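You operate a simulated robot arm through the tools that you are given. There is no shell and no other tool. Be economical: measure what you need, move in short steps, check, and stop when the job is done.

The job below is to be done with a simulated two-armed robot. You get a single attempt, and the scene is never put back.

Task
Sand the plain core's burr off and fit it on the rewind shaft.
Fine: air the shaft; the sanding block goes back. What is to be rubbed or washed off counts as gone when no trace of it is left.

It is judged by the outcome, as a careful person would: the job done as asked, and still so three seconds after it is handed in. It fails if anything else is knocked over, pushed out of place, dropped, spilled or broken.

Robot
Two 7-joint arms with two-finger parallel grippers on one trunk, on a base that drives. Base frame: it is fixed to the floor where the robot stands at the start and does not move with it; the origin is under the middle of the robot, x ahead of it, y to its left, z up. Readings come in cm, degrees, newtons and seconds.
The left shoulder is at the start at [7, 16.3, 116], the right one opposite. With the tool pointing down near the work surface each hand reaches from about 40 to 88 cm from the robot's upright axis, wherever it stands, measured 20 degrees to its own side. Places, roughly: motor switch [20, -90, 80]; plate of the rewind shaft [40, -110, 90]; rewind air valve [20, -110, 80]; unwind air valve [20, -140, 80]. Payload 3.43 kg a hand.
The TCP of each hand is the grasp point between the finger pads, 3.4 cm short of the fingertips. In the tool frame z runs along the fingers and y along their closing line. Largest opening 12.8 cm; finger width 2.4, thickness 1.2; the body of the gripper, 4.8 by 13 cm, starts 9.6 cm behind the TCP.
Orientation is told as [roll, pitch, yaw] about the base's x, y, z axes, in that order, counted from this pose: with the fingers straight down and closing along the base's y, the tool's x points along the base's -x, its y along +y and its z along -z.

Tools
- The arms move only by the tool jog_arm. It takes "left_series", "right_series" or both (then of equal length, played together; a hand with none holds still); each is a list of rows, each a list of 7 numbers: the finger opening in cm, from 0 to 12.8, then the shift along the tool's x, y, z in cm, then the turn, a rotation vector about the tool's x, y, z in degrees. In form: [[grip, tx, ty, tz, wx, wy, wz], ...]. A call has 1 to 12 rows; each row shifts and turns the commanded pose from where the row before left it, along the tool's axes as they then stand. Rows are played at 5 a second. More than 5 cm and 8.6 degrees between two rows, or a gripper value outside its range, and nothing of the call is played. A pose out of reach is approached as far as the arm can. The call stops where the force on the tool passes 90 N (or 10 N more than at its start, if that is more) or the arm is blocked; 0.2 s more then pass. The fingers move at their own pace (about 15.3 cm/s each) and stop on an object; they squeeze with about 26 N. The grip force told is the motor's: it shows also when the fingers shut on nothing. Time passes only in rows, and 0.2 s behind the last, so rows that do not move let the fingers close. The reply holds the time, the measured pose of the TCP, the force on the tool along the base axes, the opening and the grip force, in the units named above and with some noise, with the torque about the TCP (base axes, N m) and any sound that the robot's microphone picked up.
- Cameras (640 x 400 px; columns grow to the right, rows downward): "scene" is now at [12.2, -5.74, 140.59]; the picture's right is [-0.61, -0.79, 0.00], its down [-0.33, 0.26, -0.91] and it looks along [0.72, -0.56, -0.42] (base axes); focal length 214 px, centre (320, 200). "left" rides on the left gripper at [7.6, 1.1, -16] in its tool frame; the picture's right is [-0.15, 0.99, 0.00], its down [-0.88, -0.13, -0.46] and it looks along [-0.45, -0.07, 0.89] (tool axes); focal length 234 px, centre (320, 200). "right" rides on the right gripper at [7.6, -1.1, -16] in its tool frame; the picture's right is [0.15, 0.99, 0.00], its down [-0.88, 0.13, -0.46] and it looks along [-0.45, 0.07, 0.89] (tool axes); focal length 234 px, centre (320, 200). There is no depth. A picture from a camera that has moved, and an enlarged one, comes with that camera's place and axes in the base frame and with its lens.
- camera(camera): a new picture of that camera. The clock stands still meanwhile.
- raise_lower(by): slides the trunk up (or, below 0, down) by that many cm; the arms and the scene camera ride with it, the base frame stays. It gives what a move gives, with no picture.
- drive_base(legs): drives the robot by 1 to 6 legs, each [ahead, left, turn to the left] in cm, cm and degrees, along the robot's own axes; the way and the turn of a leg run together, so that a leg with both is an arc; at most 150 cm and 180 degrees a leg. The arms and the cameras ride along, it lands a little off, and it stops where it bumps. It gives what a move gives.
- aim_head(pan, tilt): turns the head with the scene camera to pan (to the left, within 86 degrees either way) and tilt (down, from -29 to 69), counted from straight ahead of the robot. It gives what a move gives.
- enlarge(camera, box): a new picture of the part [left, top, right, bottom] of that camera's present view, enlarged. The clock stands still meanwhile.
- hand_in(): hands the job in; it is judged then, once.

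Work in short steps. Places have to be worked out from the pictures, the camera data and where the tool is seen: move nearer, look again, correct. Check each grasp and each placing, and mend what went wrong. You have 120 turns and 92 pictures in all, those below and enlarged ones among them. Open the grippers and draw the arms clear of the work before you hand the job in, unless the task says otherwise; then end with one line.

The tools are called after ">>>" as name(argument=value, ...) on one line, values as JSON. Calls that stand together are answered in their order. jog_arm: Moves the arms, as the interface text tells. Its arguments: {"type":"object","properties":{"left_series":{"type":"array","items":{"type":"array","items":{"type":"number"}}},"right_series":{"type":"array","items":{"type":"array","items":{"type":"number"}}}},"required":[]} The other tools are called the same way: raise_lower (by) slides the trunk up or down; drive_base (legs) drives the base; aim_head (pan, tilt) turns the head that bears the scene camera; camera (camera) takes a picture; enlarge (camera, box) takes an enlarged picture of a part of a camera's view; hand_in () hands the job in.

At the start:

```text
clock: 0.0
left_position: [69.5, -5.66, 125.35]
left_orientation: [0.0, 0.1, 0.1]
left_contact_force: [0.4, -0.6, -0.1]
left_wrist_torque: [-0.02, 0.02, 0.0]
left_width: 12.79
left_grasp_force: 0.1
right_position: [39.16, -45.1, 133.62]
right_orientation: [0.0, 0.0, -0.1]
right_contact_force: [-0.7, 0.1, -0.1]
right_wrist_torque: [0.0, -0.03, -0.03]
right_width: 12.8
right_grasp_force: 0.2
trunk travel left (down, up): [-64.0, 30.0]
robot x, y, heading: [0.06, -0.01, 0.2]
head pan, tilt: [-37.8, 24.7]
```

scene: 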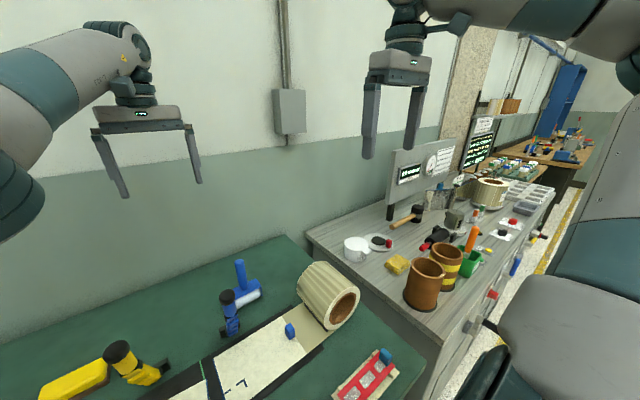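
right: 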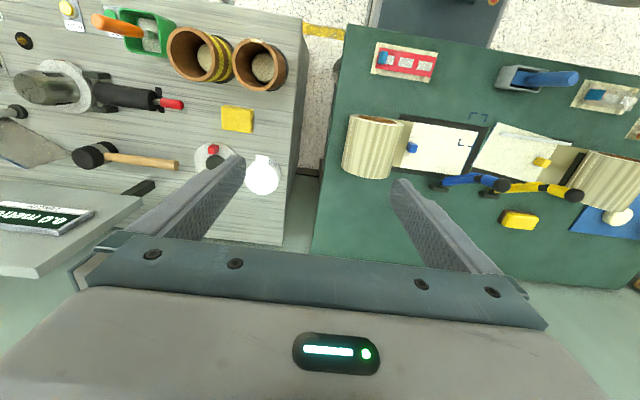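
left: 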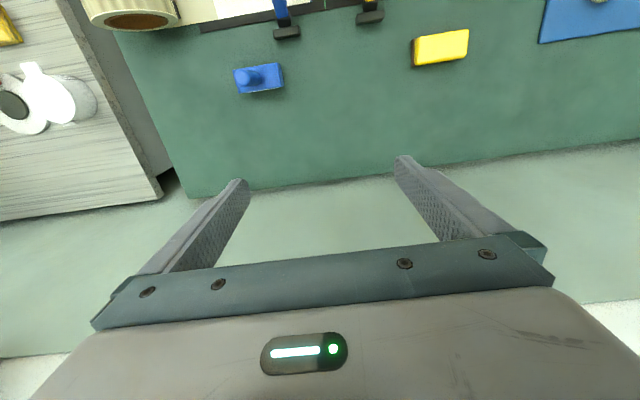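

The scene shows a bench to the right with two brown cores (one plain, one striped), a yellow block and more. I look closer at it.

>>> enlarge(camera="scene", box=[320, 130, 560, 330])

>>> aim_head(pan=-70, tilt=25)

>>> camera(camera="scene")

```text
2.00 times, centred on (440, 230) of scene
camera zoom: at [12.2, -5.74, 140.59], right [-0.61, -0.79, 0.0], down [-0.33, 0.26, -0.91], along [0.72, -0.56, -0.42], focal length 429 px, centre (80, 140)
```

zoom: 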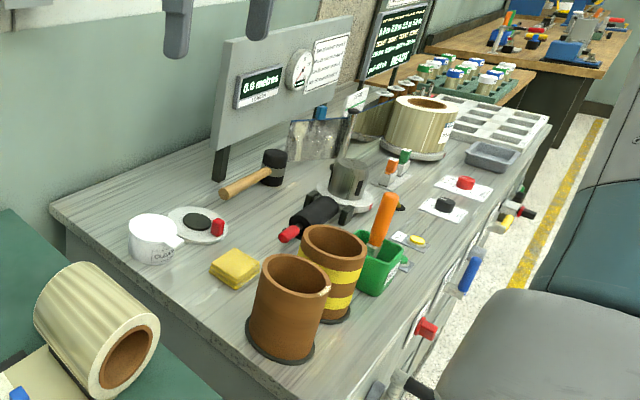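

```text
clock: 1.0
left_position: [69.54, -5.73, 125.3]
left_orientation: [0.0, 0.0, 0.0]
left_contact_force: [1.2, 0.7, -0.1]
left_wrist_torque: [-0.04, -0.01, 0.02]
left_width: 12.8
left_grasp_force: 0.1
right_position: [39.27, -45.18, 133.6]
right_orientation: [-0.1, 0.0, -0.1]
right_contact_force: [0.2, -0.1, 0.6]
right_wrist_torque: [0.04, 0.01, 0.0]
right_width: 12.8
right_grasp_force: 0.1
trunk travel left (down, up): [-64.0, 30.0]
robot x, y, heading: [0.08, 0.25, -0.0]
head pan, tilt: [-70.0, 25.0]
```

```text
87 pictures are left
camera scene: at [8.07, -8.74, 140.55], right [-0.94, -0.34, 0.0], down [-0.15, 0.4, -0.91], along [0.31, -0.85, -0.42], focal length 214 px, centre (320, 200)
```

scene: 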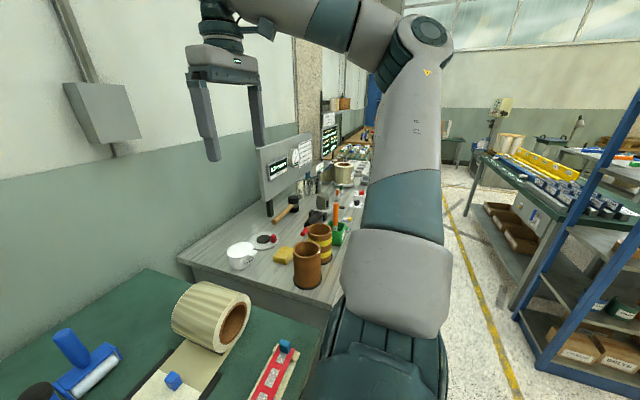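

The upright grey shaft sits behind the cores; the valves are on the bench front at x≈20. I back off and drive right to face this bench.

>>> drive_base(legs=[[-35, 0, 0], [0, -85, 0]])

>>> aim_head(pan=0, tilt=35)

>>> camera(camera="scene")

>>> camera(camera="right")

>>> camera(camera="left")

```text
clock: 7.3
left_position: [35.1, -90.89, 125.46]
left_orientation: [0.0, 0.0, 0.1]
left_contact_force: [-0.3, -0.5, -0.5]
left_wrist_torque: [-0.05, -0.02, 0.03]
left_width: 12.78
left_grasp_force: 0.1
right_position: [4.63, -130.26, 133.57]
right_orientation: [0.0, 0.0, -0.1]
right_contact_force: [-0.7, -0.1, -0.1]
right_wrist_torque: [-0.02, -0.04, 0.0]
right_width: 12.79
right_grasp_force: 0.1
trunk travel left (down, up): [-64.0, 30.0]
robot x, y, heading: [-34.73, -85.09, -0.2]
head pan, tilt: [-70.0, 25.0]
```

```text
clock: 8.8
left_position: [35.03, -90.97, 125.32]
left_orientation: [0.0, -0.1, 0.2]
left_contact_force: [0.7, -0.5, 0.2]
left_wrist_torque: [0.0, -0.01, 0.01]
left_width: 12.82
left_grasp_force: 0.1
right_position: [4.72, -130.27, 133.56]
right_orientation: [0.1, 0.0, -0.1]
right_contact_force: [0.4, -0.2, 0.7]
right_wrist_torque: [0.0, 0.03, -0.01]
right_width: 12.79
right_grasp_force: 0.1
trunk travel left (down, up): [-64.0, 30.0]
robot x, y, heading: [-34.56, -85.29, 0.1]
head pan, tilt: [0.0, 35.0]
```

```text
86 pictures are left
camera scene: at [-20.81, -85.29, 138.97], right [0.0, -1.0, 0.0], down [-0.57, 0.0, -0.82], along [0.82, 0.0, -0.57], focal length 214 px, centre (320, 200)
```

scene: 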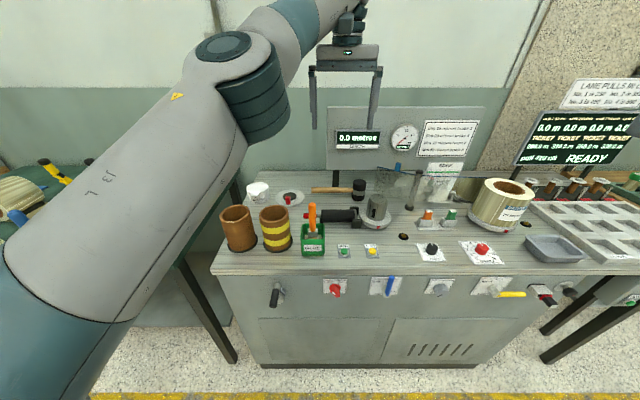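

```text
85 pictures are left
camera right: at [-2.79, -131.45, 149.48], right [-0.15, 0.99, 0.0], down [0.88, 0.13, 0.46], along [0.45, 0.07, -0.89], focal length 234 px, centre (320, 200)
```

right: 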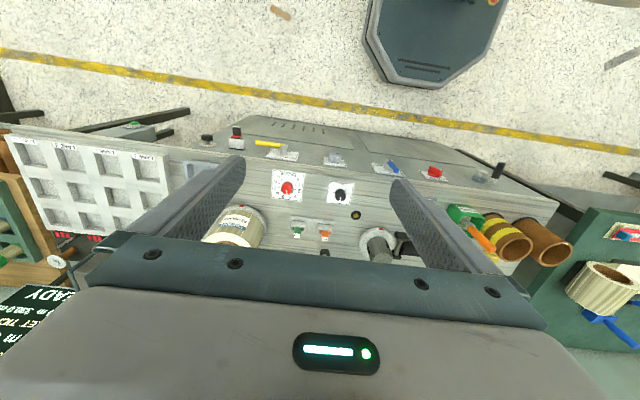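

```text
84 pictures are left
camera left: at [27.51, -89.67, 141.3], right [0.14, 0.99, 0.0], down [0.88, -0.13, 0.46], along [0.45, -0.07, -0.89], focal length 234 px, centre (320, 200)
```

left: 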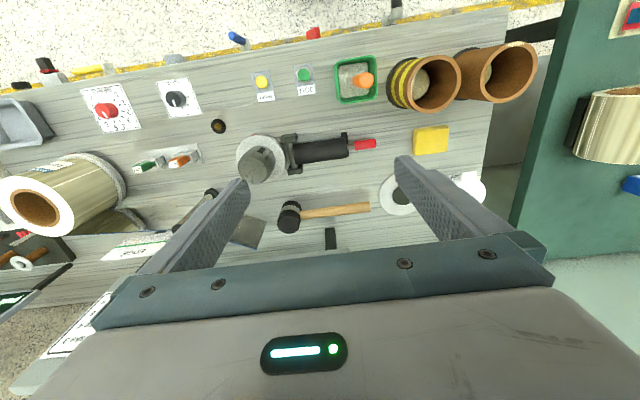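

Now a clear view; zooming in on the cores, tools, shaft and valves.

>>> enlarge(camera="scene", box=[210, 165, 370, 265])

>>> enlarge(camera="scene", box=[320, 170, 480, 270])

>>> enlarge(camera="scene", box=[260, 260, 420, 360])

>>> enlarge(camera="left", box=[220, 40, 540, 240])

```text
4.00 times, centred on (290, 215) of scene
camera zoom: at [-20.81, -85.29, 138.97], right [0.0, -1.0, 0.0], down [-0.57, 0.0, -0.82], along [0.82, 0.0, -0.57], focal length 858 px, centre (440, 140)
```

zoom: 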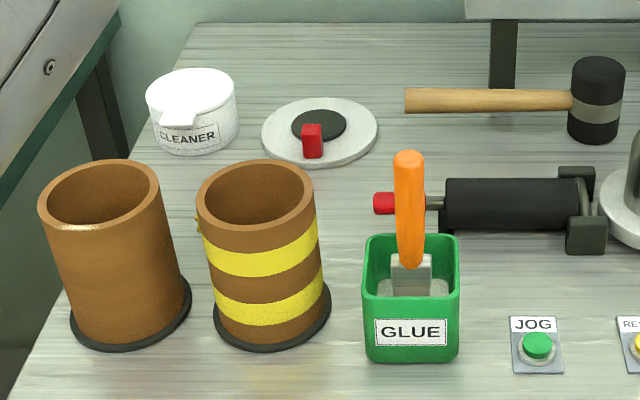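

```text
4.00 times, centred on (400, 220) of scene
camera zoom: at [-20.81, -85.29, 138.97], right [0.0, -1.0, 0.0], down [-0.57, 0.0, -0.82], along [0.82, 0.0, -0.57], focal length 858 px, centre (0, 120)
```

zoom: 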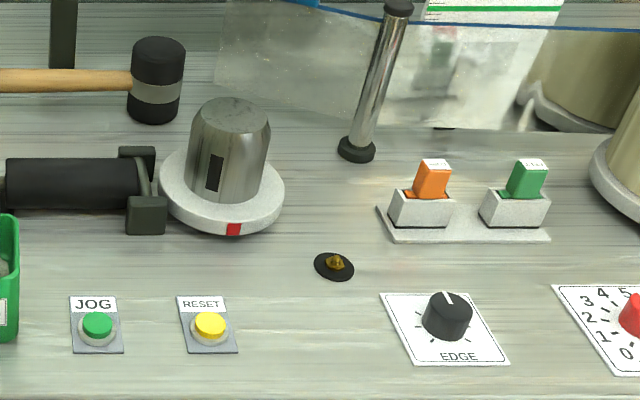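

```text
4.00 times, centred on (340, 310) of scene
camera zoom: at [-20.81, -85.29, 138.97], right [0.0, -1.0, 0.0], down [-0.57, 0.0, -0.82], along [0.82, 0.0, -0.57], focal length 858 px, centre (240, -240)
```

zoom: 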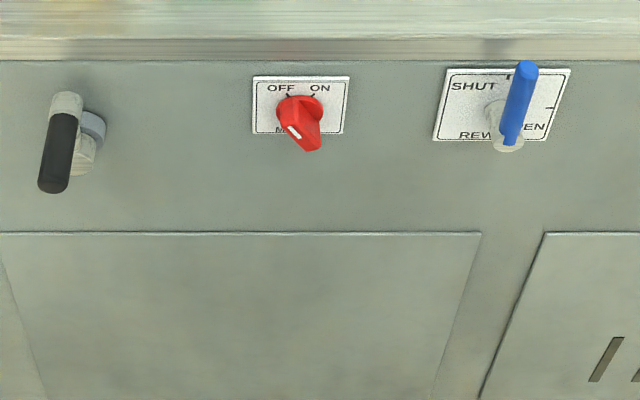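

```text
2.00 times, centred on (380, 140) of left
camera zoom: at [27.51, -89.67, 141.3], right [0.14, 0.99, 0.0], down [0.88, -0.13, 0.46], along [0.45, -0.07, -0.89], focal length 468 px, centre (200, 320)
```

zoom: 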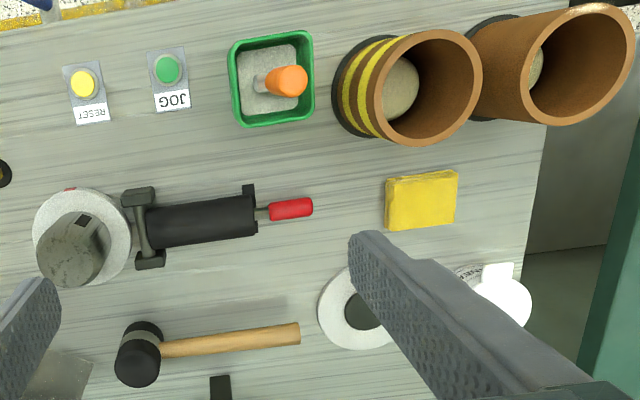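

I need to identify the sanding block; I enlarge the yellow block and look to both sides.

>>> enlarge(camera="left", box=[380, 100, 500, 175])

>>> aim_head(pan=-45, tilt=30)

>>> camera(camera="scene")

>>> aim_head(pan=35, tilt=35)

>>> camera(camera="scene")

```text
5.33 times, centred on (440, 138) of left
camera zoom: at [27.51, -89.67, 141.3], right [0.14, 0.99, 0.0], down [0.88, -0.13, 0.46], along [0.45, -0.07, -0.89], focal length 1249 px, centre (-320, 533)
```

zoom: 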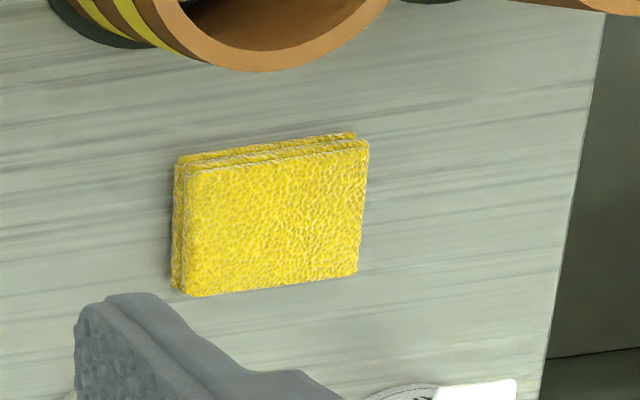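

```text
clock: 9.9
left_position: [35.02, -90.81, 125.39]
left_orientation: [0.0, 0.0, 0.1]
left_contact_force: [0.1, 0.2, 0.4]
left_wrist_torque: [0.04, -0.01, 0.02]
left_width: 12.8
left_grasp_force: 0.1
right_position: [4.78, -130.29, 133.61]
right_orientation: [0.1, -0.1, -0.1]
right_contact_force: [-0.3, -0.5, -0.5]
right_wrist_torque: [-0.03, -0.04, -0.03]
right_width: 12.78
right_grasp_force: 0.1
trunk travel left (down, up): [-64.0, 30.0]
robot x, y, heading: [-34.56, -85.3, 0.1]
head pan, tilt: [-45.0, 30.0]
```

```text
78 pictures are left
camera scene: at [-23.21, -91.68, 139.75], right [-0.71, -0.71, 0.0], down [-0.35, 0.35, -0.87], along [0.61, -0.61, -0.5], focal length 214 px, centre (320, 200)
```

scene: 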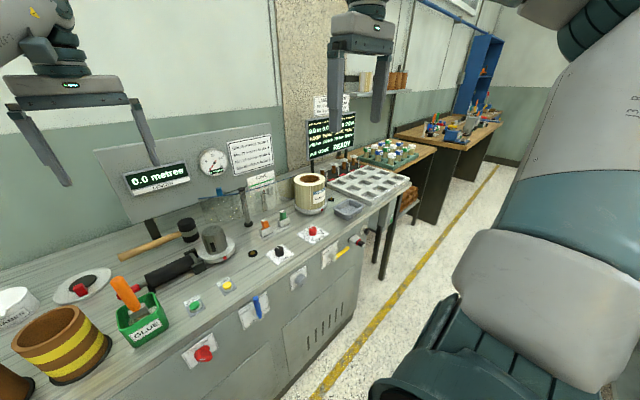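

```text
clock: 11.4
left_position: [35.01, -90.79, 125.3]
left_orientation: [0.0, 0.1, 0.1]
left_contact_force: [0.2, -0.2, -0.1]
left_wrist_torque: [-0.02, -0.01, -0.02]
left_width: 12.82
left_grasp_force: 0.1
right_position: [4.74, -130.32, 133.37]
right_orientation: [0.0, 0.1, -0.1]
right_contact_force: [0.2, 0.6, 0.5]
right_wrist_torque: [0.0, -0.01, 0.0]
right_width: 12.84
right_grasp_force: 0.0
trunk travel left (down, up): [-64.0, 30.0]
robot x, y, heading: [-34.54, -85.42, -0.2]
head pan, tilt: [35.0, 35.0]
```

```text
77 pictures are left
camera scene: at [-22.41, -80.24, 138.97], right [0.57, -0.82, 0.0], down [-0.47, -0.33, -0.82], along [0.67, 0.47, -0.57], focal length 214 px, centre (320, 200)
```

scene: 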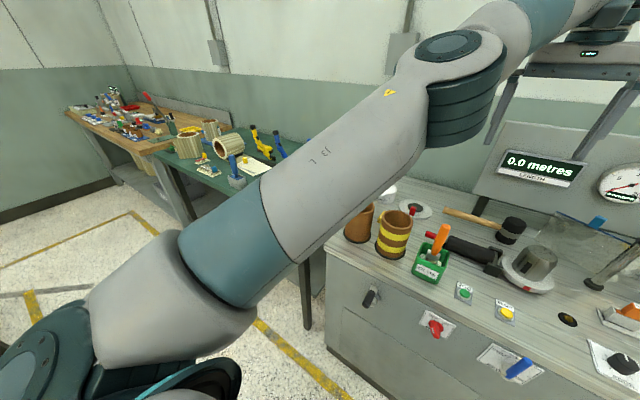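

The yellow block looks like a sponge. I move the left hand toward the cores to look at the left bench end.

>>> jog_arm(left_series=[[12.8, 3, 4, 0, 0, 0, 0], [12.8, 3, 4, 0, 0, 0, 0], [12.8, 3, 4, 0, 0, 0, 0], [12.8, 3, 4, 0, 0, 0, 0], [12.8, 3, 4, 0, 0, 0, 0], [12.8, 0, 5, 0, 0, 0, 0]])

>>> camera(camera="left")

>>> enlarge(camera="left", box=[160, 60, 480, 260])

```text
clock: 12.8
left_position: [20.0, -65.55, 125.51]
left_orientation: [-0.4, 0.0, 0.0]
left_contact_force: [-0.1, 0.8, 0.0]
left_wrist_torque: [-0.05, 0.01, -0.03]
left_width: 12.8
left_grasp_force: 0.1
right_position: [4.55, -130.09, 133.72]
right_orientation: [-0.2, 0.0, -0.1]
right_contact_force: [0.0, 0.5, -0.5]
right_wrist_torque: [-0.05, -0.03, 0.01]
right_width: 12.8
right_grasp_force: 0.1
trunk travel left (down, up): [-64.0, 30.0]
robot x, y, heading: [-34.64, -85.12, -0.1]
head pan, tilt: [35.0, 35.0]
```

```text
76 pictures are left
camera left: at [12.4, -64.31, 141.38], right [0.15, 0.99, 0.0], down [0.88, -0.13, 0.46], along [0.45, -0.07, -0.89], focal length 234 px, centre (320, 200)
```

left: 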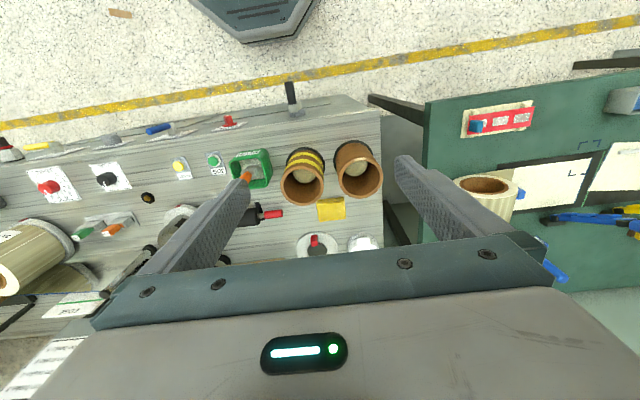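

```text
2.00 times, centred on (320, 160) of left
camera zoom: at [12.4, -64.31, 141.38], right [0.15, 0.99, 0.0], down [0.88, -0.13, 0.46], along [0.45, -0.07, -0.89], focal length 468 px, centre (320, 280)
```

zoom: 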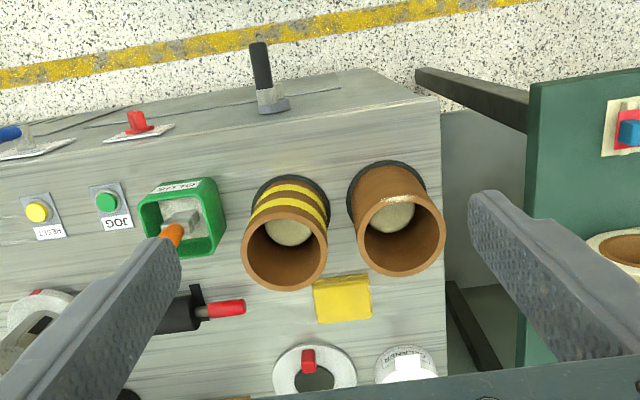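

The burr is a pale patch on the plain core's front rim. I zoom with the scene camera on the remaining candidates.

>>> aim_head(pan=10, tilt=35)

>>> camera(camera="scene")

>>> aim_head(pan=-35, tilt=30)

>>> enlarge(camera="scene", box=[230, 120, 390, 220])

```text
clock: 13.7
left_position: [19.98, -65.82, 125.46]
left_orientation: [0.0, 0.0, 0.2]
left_contact_force: [-0.1, 0.7, -0.6]
left_wrist_torque: [0.03, -0.01, -0.02]
left_width: 12.79
left_grasp_force: 0.1
right_position: [4.7, -130.3, 133.52]
right_orientation: [0.1, 0.1, -0.1]
right_contact_force: [0.0, 0.4, 0.1]
right_wrist_torque: [-0.02, 0.01, -0.01]
right_width: 12.77
right_grasp_force: 0.0
trunk travel left (down, up): [-64.0, 30.0]
robot x, y, heading: [-34.47, -85.24, -0.0]
head pan, tilt: [10.0, 35.0]
```

```text
74 pictures are left
camera scene: at [-20.96, -83.78, 138.97], right [0.18, -0.98, 0.0], down [-0.56, -0.1, -0.82], along [0.81, 0.14, -0.57], focal length 214 px, centre (320, 200)
```

scene: 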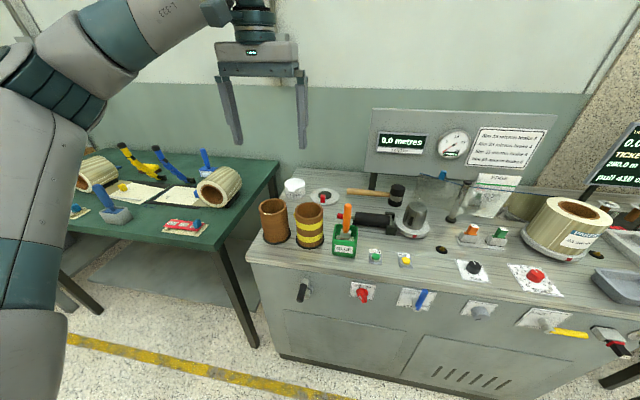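

```text
clock: 14.8
left_position: [20.05, -65.86, 125.45]
left_orientation: [0.0, -0.1, 0.0]
left_contact_force: [-0.1, 0.1, 0.4]
left_wrist_torque: [0.01, 0.0, 0.0]
left_width: 12.8
left_grasp_force: 0.1
right_position: [4.68, -130.27, 133.59]
right_orientation: [0.0, -0.1, -0.1]
right_contact_force: [-0.4, 0.0, -0.2]
right_wrist_torque: [0.0, 0.03, 0.01]
right_width: 12.81
right_grasp_force: 0.1
trunk travel left (down, up): [-64.0, 30.0]
robot x, y, heading: [-34.4, -85.4, 0.0]
head pan, tilt: [-35.0, 30.0]
```

```text
4.00 times, centred on (310, 170) of scene
camera zoom: at [-22.21, -90.46, 139.75], right [-0.57, -0.82, 0.0], down [-0.41, 0.29, -0.87], along [0.71, -0.5, -0.5], focal length 858 px, centre (360, 320)
```

zoom: 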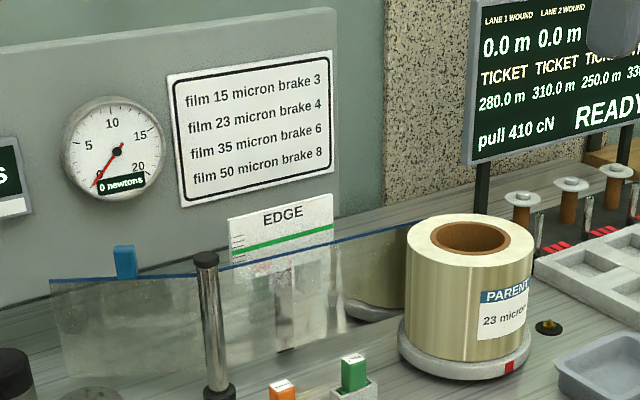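

I move the left hand forward and somewhat down for a closer look at the yellow block and the disc.

>>> jog_arm(left_series=[[12.8, -4, 0, 3, 0, 0, 0], [12.8, -4, 0, 3, 0, 0, 0], [12.8, -4, 0, 3, 0, 0, 0], [12.8, -4, 0, 1, 0, 0, 0]])

>>> enlarge(camera="left", box=[220, 60, 460, 210])

```text
clock: 15.8
left_position: [36.17, -65.97, 115.4]
left_orientation: [0.1, 0.1, 0.0]
left_contact_force: [0.6, 0.0, -0.1]
left_wrist_torque: [-0.01, 0.02, 0.01]
left_width: 12.77
left_grasp_force: 0.1
right_position: [4.82, -130.42, 133.42]
right_orientation: [0.1, 0.1, 0.0]
right_contact_force: [-0.9, 0.6, 0.4]
right_wrist_torque: [0.02, 0.03, 0.01]
right_width: 12.78
right_grasp_force: 0.0
trunk travel left (down, up): [-64.0, 30.0]
robot x, y, heading: [-34.35, -85.34, 0.3]
head pan, tilt: [-35.0, 30.0]
```

```text
2.67 times, centred on (340, 135) of left
camera zoom: at [28.66, -64.71, 131.27], right [0.15, 0.99, 0.0], down [0.88, -0.13, 0.45], along [0.45, -0.07, -0.89], focal length 624 px, centre (267, 373)
```

zoom: 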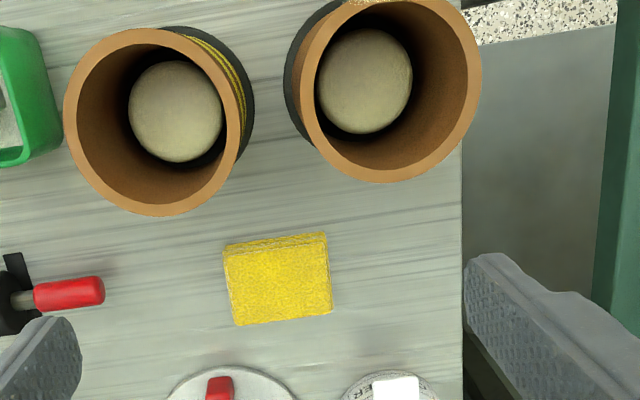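

Move further forward to look at the disc and the panel's foot, and enlarge the block.

>>> enlarge(camera="left", box=[295, 140, 355, 190])

>>> jog_arm(left_series=[[12.8, -4, -2, 0, 0, 0, 0], [12.8, -4, -2, 0, 0, 0, 0]])

>>> camera(camera="left")

>>> enlarge(camera="left", box=[200, 90, 440, 240])

```text
8.00 times, centred on (325, 165) of left
camera zoom: at [28.66, -64.71, 131.27], right [0.15, 0.99, 0.0], down [0.88, -0.13, 0.45], along [0.45, -0.07, -0.89], focal length 1873 px, centre (280, 480)
```

zoom: 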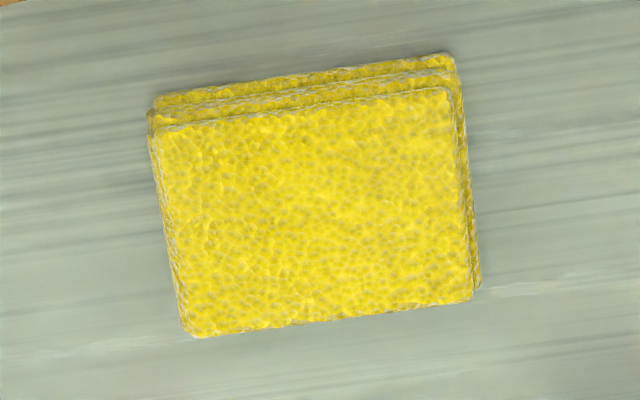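

```text
clock: 16.4
left_position: [44.23, -70.24, 115.28]
left_orientation: [0.3, 0.0, 0.0]
left_contact_force: [0.4, 0.3, -0.1]
left_wrist_torque: [0.02, 0.01, 0.01]
left_width: 12.81
left_grasp_force: 0.1
right_position: [4.79, -130.71, 133.28]
right_orientation: [0.2, 0.1, 0.0]
right_contact_force: [-0.3, -1.0, 0.4]
right_wrist_torque: [0.07, 0.04, 0.02]
right_width: 12.81
right_grasp_force: 0.1
trunk travel left (down, up): [-64.0, 30.0]
robot x, y, heading: [-34.72, -85.1, 0.1]
head pan, tilt: [-35.0, 30.0]
```

```text
70 pictures are left
camera left: at [36.66, -69.05, 131.31], right [0.15, 0.99, 0.0], down [0.88, -0.13, 0.45], along [0.45, -0.06, -0.89], focal length 234 px, centre (320, 200)
```

left: 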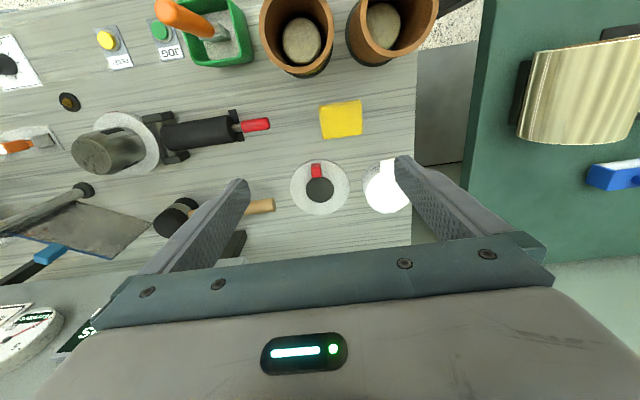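

```text
2.67 times, centred on (320, 165) of left
camera zoom: at [36.66, -69.05, 131.31], right [0.15, 0.99, 0.0], down [0.88, -0.13, 0.45], along [0.45, -0.06, -0.89], focal length 624 px, centre (320, 293)
```

zoom: 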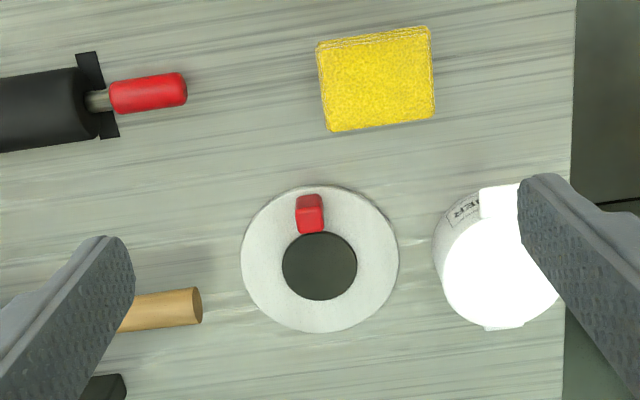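

The yellow item looks like a folded cloth, so the sanding block may lie elsewhere. I check the right part of this bench and the far tables.

>>> enlarge(camera="scene", box=[300, 90, 500, 215])

>>> enlarge(camera="right", box=[0, 110, 400, 360])

>>> aim_head(pan=50, tilt=20)

>>> camera(camera="scene")

```text
3.20 times, centred on (400, 152) of scene
camera zoom: at [-22.1, -90.93, 139.71], right [-0.57, -0.82, 0.0], down [-0.41, 0.29, -0.86], along [0.71, -0.49, -0.5], focal length 686 px, centre (64, 352)
```

zoom: 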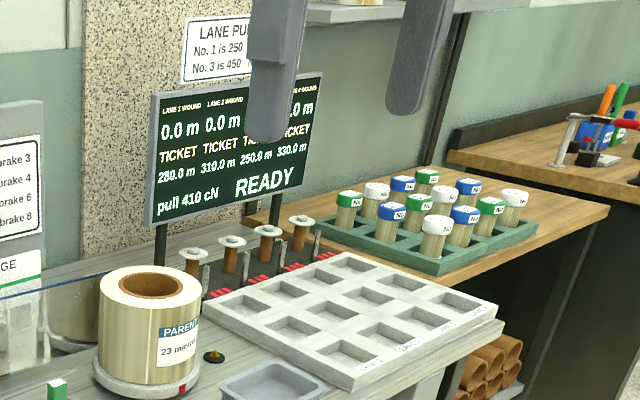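

```text
1.60 times, centred on (200, 235) of right
camera zoom: at [-2.63, -131.97, 149.25], right [-0.15, 0.99, 0.0], down [0.88, 0.13, 0.46], along [0.45, 0.07, -0.89], focal length 375 px, centre (512, 144)
```

zoom: 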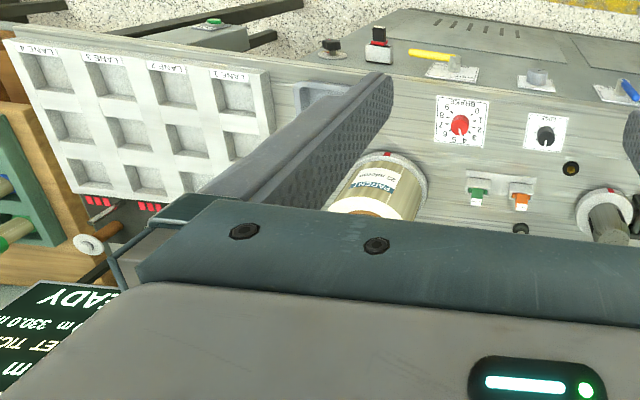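

```text
clock: 18.0
left_position: [44.13, -69.7, 115.33]
left_orientation: [0.1, 0.0, 0.0]
left_contact_force: [0.0, -0.6, -0.7]
left_wrist_torque: [-0.02, -0.02, 0.01]
left_width: 12.82
left_grasp_force: 0.0
right_position: [4.7, -130.36, 133.63]
right_orientation: [0.1, 0.0, -0.1]
right_contact_force: [-0.1, 0.3, -0.6]
right_wrist_torque: [0.01, 0.01, -0.03]
right_width: 12.8
right_grasp_force: 0.0
trunk travel left (down, up): [-64.0, 30.0]
robot x, y, heading: [-34.32, -84.94, 0.1]
head pan, tilt: [50.0, 20.0]
```

```text
66 pictures are left
camera scene: at [-23.62, -78.17, 141.35], right [0.77, -0.64, 0.0], down [-0.22, -0.26, -0.94], along [0.6, 0.72, -0.34], focal length 214 px, centre (320, 200)
```

scene: 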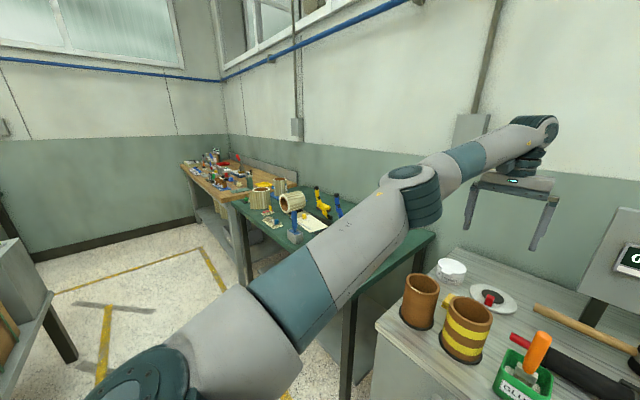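

I zoom on the green bench and far table.

>>> enlarge(camera="scene", box=[170, 140, 350, 250])

>>> aim_head(pan=-80, tilt=20)

>>> camera(camera="scene")

```text
3.56 times, centred on (260, 195) of scene
camera zoom: at [-23.62, -78.17, 141.35], right [0.77, -0.64, 0.0], down [-0.22, -0.26, -0.94], along [0.6, 0.72, -0.34], focal length 763 px, centre (533, 218)
```

zoom: 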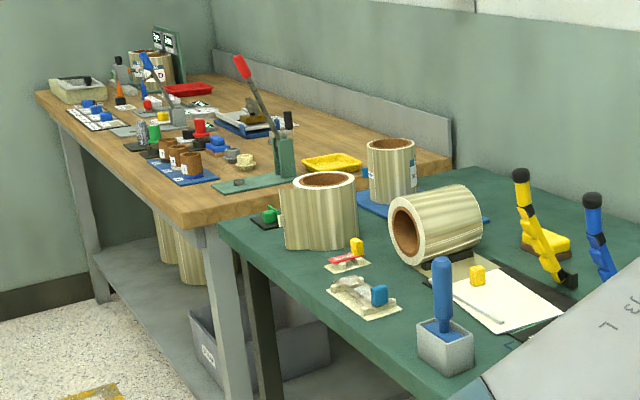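

```text
clock: 20.1
left_position: [44.02, -69.88, 115.37]
left_orientation: [0.0, 0.1, -0.1]
left_contact_force: [0.0, -0.4, 1.4]
left_wrist_torque: [0.02, -0.02, 0.02]
left_width: 12.8
left_grasp_force: 0.0
right_position: [4.67, -130.36, 133.56]
right_orientation: [0.0, 0.1, -0.1]
right_contact_force: [0.0, -0.7, 1.1]
right_wrist_torque: [-0.02, 0.04, -0.02]
right_width: 12.79
right_grasp_force: 0.1
trunk travel left (down, up): [-64.0, 30.0]
robot x, y, heading: [-34.14, -85.1, 0.3]
head pan, tilt: [-80.0, 20.0]
```

```text
64 pictures are left
camera scene: at [-27.99, -94.45, 141.35], right [-0.98, -0.18, 0.0], down [-0.06, 0.34, -0.94], along [0.16, -0.93, -0.34], focal length 214 px, centre (320, 200)
```

scene: 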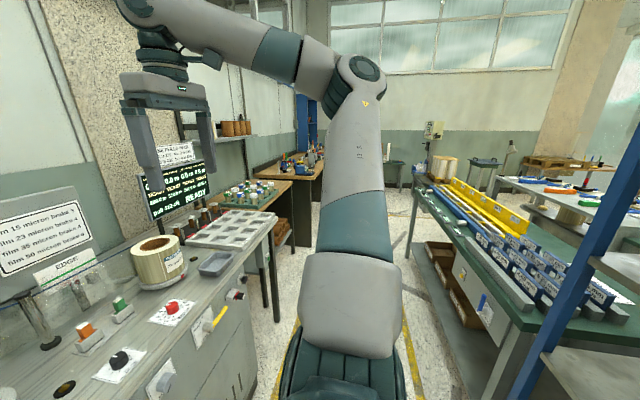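

On the green bench there's a yellow-topped block with a brown underside — a candidate sanding block. Zoom there, and again on everything on it.

>>> aim_head(pan=46, tilt=20)

>>> enlarge(camera="scene", box=[270, 170, 370, 240])

>>> enlarge(camera="left", box=[400, 0, 640, 240])

```text
clock: 22.2
left_position: [44.05, -69.83, 115.34]
left_orientation: [0.1, 0.0, 0.0]
left_contact_force: [1.0, 0.5, 0.3]
left_wrist_torque: [-0.01, -0.01, -0.02]
left_width: 12.8
left_grasp_force: 0.0
right_position: [4.69, -130.24, 133.61]
right_orientation: [0.0, -0.1, -0.1]
right_contact_force: [-0.6, -0.1, 1.0]
right_wrist_torque: [0.0, 0.01, 0.02]
right_width: 12.78
right_grasp_force: 0.1
trunk travel left (down, up): [-64.0, 30.0]
robot x, y, heading: [-34.44, -84.77, 0.1]
head pan, tilt: [46.0, 20.0]
```

```text
5.71 times, centred on (320, 205) of scene
camera zoom: at [-23.15, -78.58, 141.36], right [0.72, -0.69, 0.0], down [-0.24, -0.25, -0.94], along [0.65, 0.68, -0.34], focal length 1226 px, centre (320, 171)
```

zoom: 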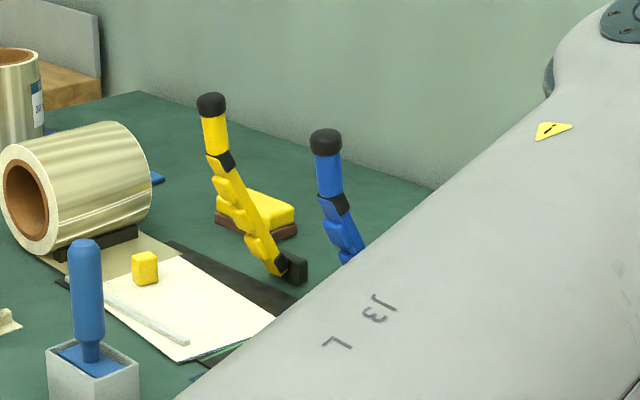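

```text
1.67 times, centred on (520, 120) of left
camera zoom: at [36.55, -68.63, 131.32], right [0.15, 0.99, 0.0], down [0.88, -0.13, 0.46], along [0.45, -0.07, -0.89], focal length 390 px, centre (-13, 333)
```

zoom: 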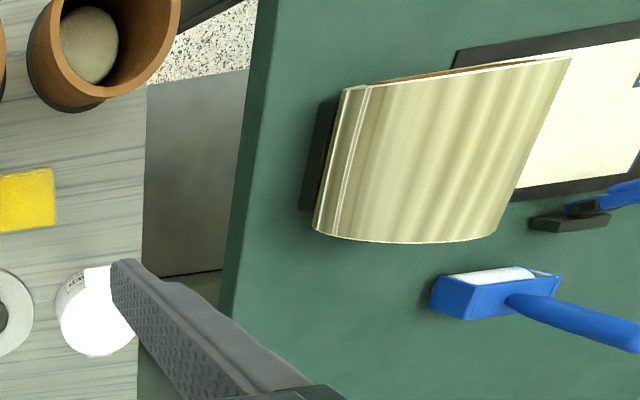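

That block (~10×6 cm, brown sole, near [60, 18]) looks like a sanding block. I raise the left hand and drive over to see it closely.

>>> jog_arm(left_series=[[12.8, 3, 0, -4, 0, 0, 0], [12.8, 3, 0, -4, 0, 0, 0], [12.8, 3, 0, -4, 0, 0, 0], [12.8, 3, 0, -2, 0, 0, 0]])

>>> drive_base(legs=[[0, 85, 0], [26, 0, 0]])

>>> camera(camera="left")

```text
clock: 23.2
left_position: [31.81, -69.79, 129.58]
left_orientation: [0.0, -0.1, 0.1]
left_contact_force: [-0.6, 0.6, -0.7]
left_wrist_torque: [-0.03, -0.04, -0.05]
left_width: 12.81
left_grasp_force: 0.0
right_position: [4.55, -130.06, 133.63]
right_orientation: [0.1, -0.2, -0.1]
right_contact_force: [-2.1, 1.1, -0.3]
right_wrist_torque: [-0.03, 0.02, -0.04]
right_width: 12.77
right_grasp_force: 0.1
trunk travel left (down, up): [-64.0, 30.0]
robot x, y, heading: [-34.63, -85.4, -0.0]
head pan, tilt: [46.0, 20.0]
```

```text
clock: 29.2
left_position: [57.43, 15.68, 129.54]
left_orientation: [0.1, 0.0, 0.4]
left_contact_force: [-0.6, 0.5, -0.2]
left_wrist_torque: [0.0, 0.02, 0.02]
left_width: 12.81
left_grasp_force: 0.1
right_position: [30.44, -44.74, 133.62]
right_orientation: [0.0, -0.1, 0.1]
right_contact_force: [0.9, -0.3, 0.2]
right_wrist_torque: [0.01, -0.05, 0.02]
right_width: 12.81
right_grasp_force: 0.0
trunk travel left (down, up): [-64.0, 30.0]
robot x, y, heading: [-9.05, 0.14, -0.2]
head pan, tilt: [46.0, 20.0]
```

```text
61 pictures are left
camera left: at [49.98, 16.89, 145.4], right [0.14, 0.99, 0.0], down [0.88, -0.13, 0.46], along [0.45, -0.06, -0.89], focal length 234 px, centre (320, 200)
```

left: 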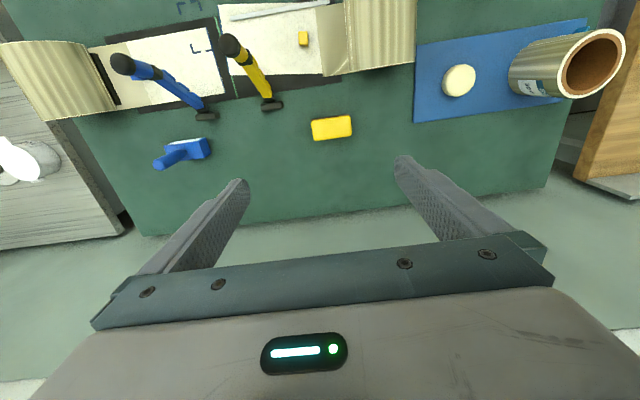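

Enlarge the yellow block; and a scene view of the left area to exclude other candidates.

>>> enlarge(camera="left", box=[290, 100, 370, 150])

>>> aim_head(pan=40, tilt=30)

>>> camera(camera="scene")

```text
8.00 times, centred on (330, 125) of left
camera zoom: at [49.98, 16.89, 145.4], right [0.14, 0.99, 0.0], down [0.88, -0.13, 0.46], along [0.45, -0.06, -0.89], focal length 1873 px, centre (240, 800)
```

zoom: 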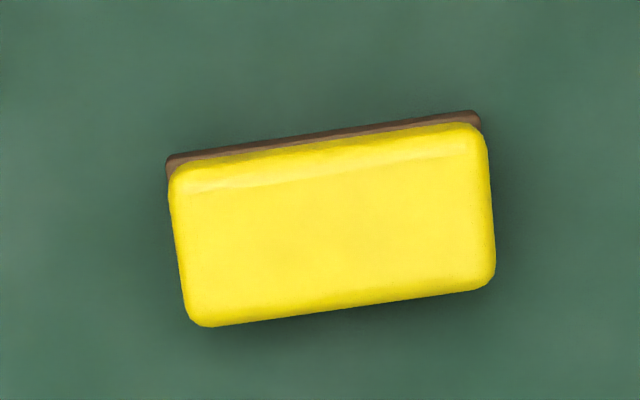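

```text
clock: 29.9
left_position: [57.63, 15.73, 129.38]
left_orientation: [0.0, 0.0, 0.3]
left_contact_force: [-0.2, 0.5, 0.0]
left_wrist_torque: [0.02, 0.01, 0.01]
left_width: 12.83
left_grasp_force: 0.0
right_position: [30.56, -44.81, 133.58]
right_orientation: [0.1, 0.0, 0.1]
right_contact_force: [-0.4, -0.7, -0.1]
right_wrist_torque: [-0.03, 0.03, 0.01]
right_width: 12.8
right_grasp_force: 0.1
trunk travel left (down, up): [-64.0, 30.0]
robot x, y, heading: [-8.58, 0.44, 0.3]
head pan, tilt: [40.0, 30.0]
```

```text
59 pictures are left
camera scene: at [3.01, 5.98, 139.75], right [0.65, -0.76, 0.0], down [-0.38, -0.32, -0.87], along [0.66, 0.56, -0.5], focal length 214 px, centre (320, 200)
```

scene: 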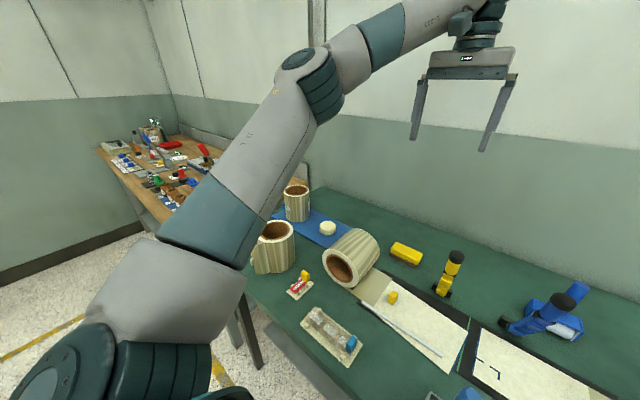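

Likely it. One zoom on the far wooden table for safety.

>>> enlarge(camera="scene", box=[90, 110, 240, 210])

>>> enlarge(camera="scene", box=[240, 190, 480, 340])

```text
4.00 times, centred on (165, 160) of scene
camera zoom: at [3.01, 5.98, 139.75], right [0.65, -0.76, 0.0], down [-0.38, -0.32, -0.87], along [0.66, 0.56, -0.5], focal length 858 px, centre (940, 360)
```

zoom: 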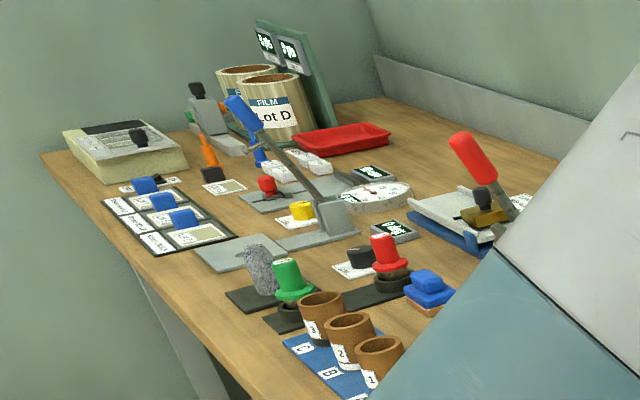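

```text
2.67 times, centred on (360, 265) of scene
camera zoom: at [3.01, 5.98, 139.75], right [0.65, -0.76, 0.0], down [-0.38, -0.32, -0.87], along [0.66, 0.56, -0.5], focal length 572 px, centre (213, 27)
```

zoom: 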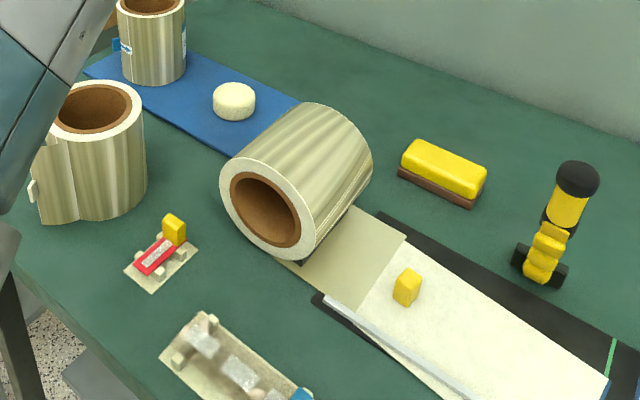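

There's also a blue-gripped block on a tan sole on the far wooden table beside small cores. I drive left a bit to compare.

>>> drive_base(legs=[[-20, 0, 0], [0, 60, 0]])

>>> camera(camera="scene")

>>> camera(camera="left")

```text
clock: 34.5
left_position: [36.91, 75.13, 129.32]
left_orientation: [0.0, 0.0, 0.5]
left_contact_force: [0.3, -0.3, 1.1]
left_wrist_torque: [0.03, 0.01, 0.01]
left_width: 12.8
left_grasp_force: 0.0
right_position: [10.12, 14.59, 133.52]
right_orientation: [0.1, 0.0, 0.3]
right_contact_force: [-0.4, 0.1, 0.1]
right_wrist_torque: [0.0, 0.01, 0.03]
right_width: 12.79
right_grasp_force: 0.1
trunk travel left (down, up): [-64.0, 30.0]
robot x, y, heading: [-29.14, 59.3, 0.6]
head pan, tilt: [40.0, 30.0]
```

```text
56 pictures are left
camera scene: at [-17.57, 65.22, 139.75], right [0.65, -0.76, 0.0], down [-0.38, -0.32, -0.87], along [0.66, 0.56, -0.5], focal length 214 px, centre (320, 200)
```

scene: 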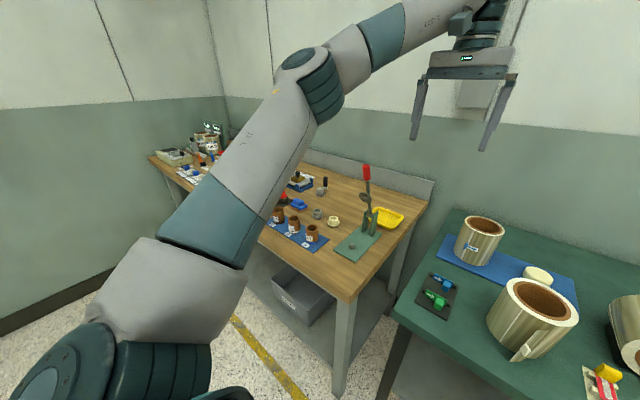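

```text
55 pictures are left
camera left: at [29.51, 76.29, 145.35], right [0.14, 0.99, 0.0], down [0.88, -0.12, 0.46], along [0.45, -0.06, -0.89], focal length 234 px, centre (320, 200)
```

left: 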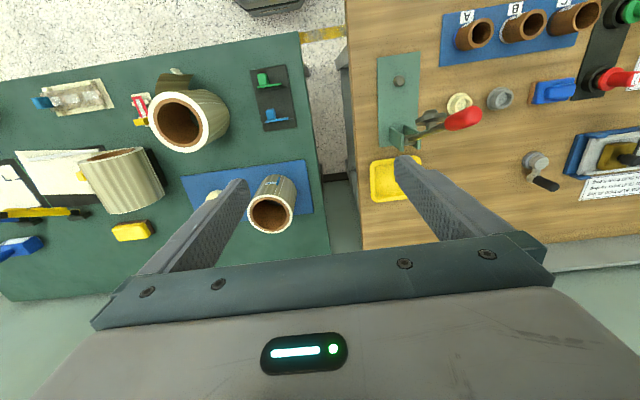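

Enlarging the blue block on the wooden table.

>>> enlarge(camera="left", box=[440, 60, 640, 185])

>>> enlarge(camera="scene", box=[250, 165, 350, 230])

```text
3.20 times, centred on (540, 122) of left
camera zoom: at [29.51, 76.29, 145.35], right [0.14, 0.99, 0.0], down [0.88, -0.12, 0.46], along [0.45, -0.06, -0.89], focal length 749 px, centre (-384, 448)
```

zoom: 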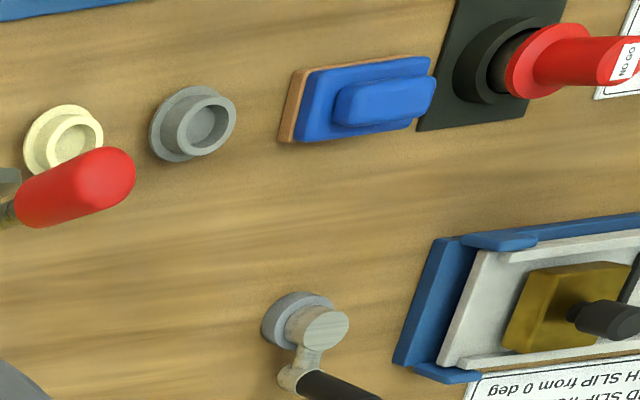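

```text
6.15 times, centred on (300, 198) of scene
camera zoom: at [-17.57, 65.22, 139.75], right [0.65, -0.76, 0.0], down [-0.38, -0.32, -0.87], along [0.66, 0.56, -0.5], focal length 1320 px, centre (443, 215)
```

zoom: 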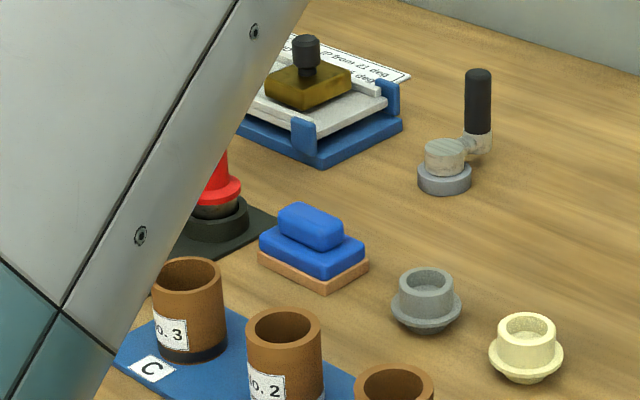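

This is a core-checking table (go/no-go plugs, cores), and the blue-handled block with sandpaper-coloured sole at about [38.5, 125, 90] fits best as the sanding block. I drive so the left hand is above it and turn the hand.

>>> drive_base(legs=[[3, 46, -0.6]])

>>> jog_arm(left_series=[[12.8, 0, 0, 0, 0, 0, 8], [12.8, 0, 0, 0, 0, 0, 8], [12.8, 0, 0, 0, 0, 0, 8], [12.8, 0, 0, 0, 0, 0, 8], [12.8, 0, 0, 0, 0, 0, 8], [12.8, 0, 0, 0, 0, 0, 8], [12.8, 0, 0, 0, 0, 0, 8], [12.8, 0, 0, 0, 0, 0, 8], [12.8, 0, 0, 0, 0, 0, 8], [12.8, 0, 0, 0, 0, 0, 8], [12.8, 0, 0, 0, 0, 0, 8], [12.8, 0, 0, 0, 0, 0, 2]])

>>> camera(camera="left")

```text
clock: 37.2
left_position: [40.09, 120.56, 129.33]
left_orientation: [-0.1, 0.1, -0.3]
left_contact_force: [0.3, 0.7, 0.5]
left_wrist_torque: [0.03, 0.04, -0.02]
left_width: 12.79
left_grasp_force: 0.0
right_position: [12.64, 60.17, 133.43]
right_orientation: [0.0, 0.0, -0.2]
right_contact_force: [0.1, 0.6, 0.4]
right_wrist_torque: [-0.01, 0.0, -0.02]
right_width: 12.83
right_grasp_force: 0.1
trunk travel left (down, up): [-64.0, 30.0]
robot x, y, heading: [-26.67, 105.73, -0.3]
head pan, tilt: [40.0, 30.0]
```

```text
clock: 39.8
left_position: [18.71, 112.49, 120.31]
left_orientation: [0.1, -0.1, -90.1]
left_contact_force: [0.0, -1.1, -0.9]
left_wrist_torque: [0.04, -0.02, -0.01]
left_width: 12.8
left_grasp_force: 0.0
left hand out of reach, approached as far as the arm can: row 5, 6, 7, 8, 9, 10, 11, 12
right_position: [12.68, 60.2, 133.44]
right_orientation: [0.0, 0.0, -0.3]
right_contact_force: [-0.1, 0.2, 0.1]
right_wrist_torque: [-0.01, -0.04, 0.02]
right_width: 12.79
right_grasp_force: 0.0
trunk travel left (down, up): [-64.0, 30.0]
robot x, y, heading: [-26.54, 105.4, -0.1]
head pan, tilt: [40.0, 30.0]
```

```text
52 pictures are left
camera left: at [19.81, 120.21, 136.16], right [0.99, -0.15, 0.0], down [-0.13, -0.88, 0.46], along [-0.07, -0.45, -0.89], focal length 234 px, centre (320, 200)
```

left: 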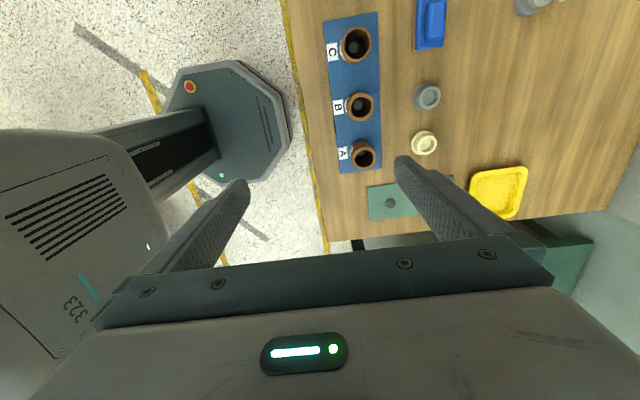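

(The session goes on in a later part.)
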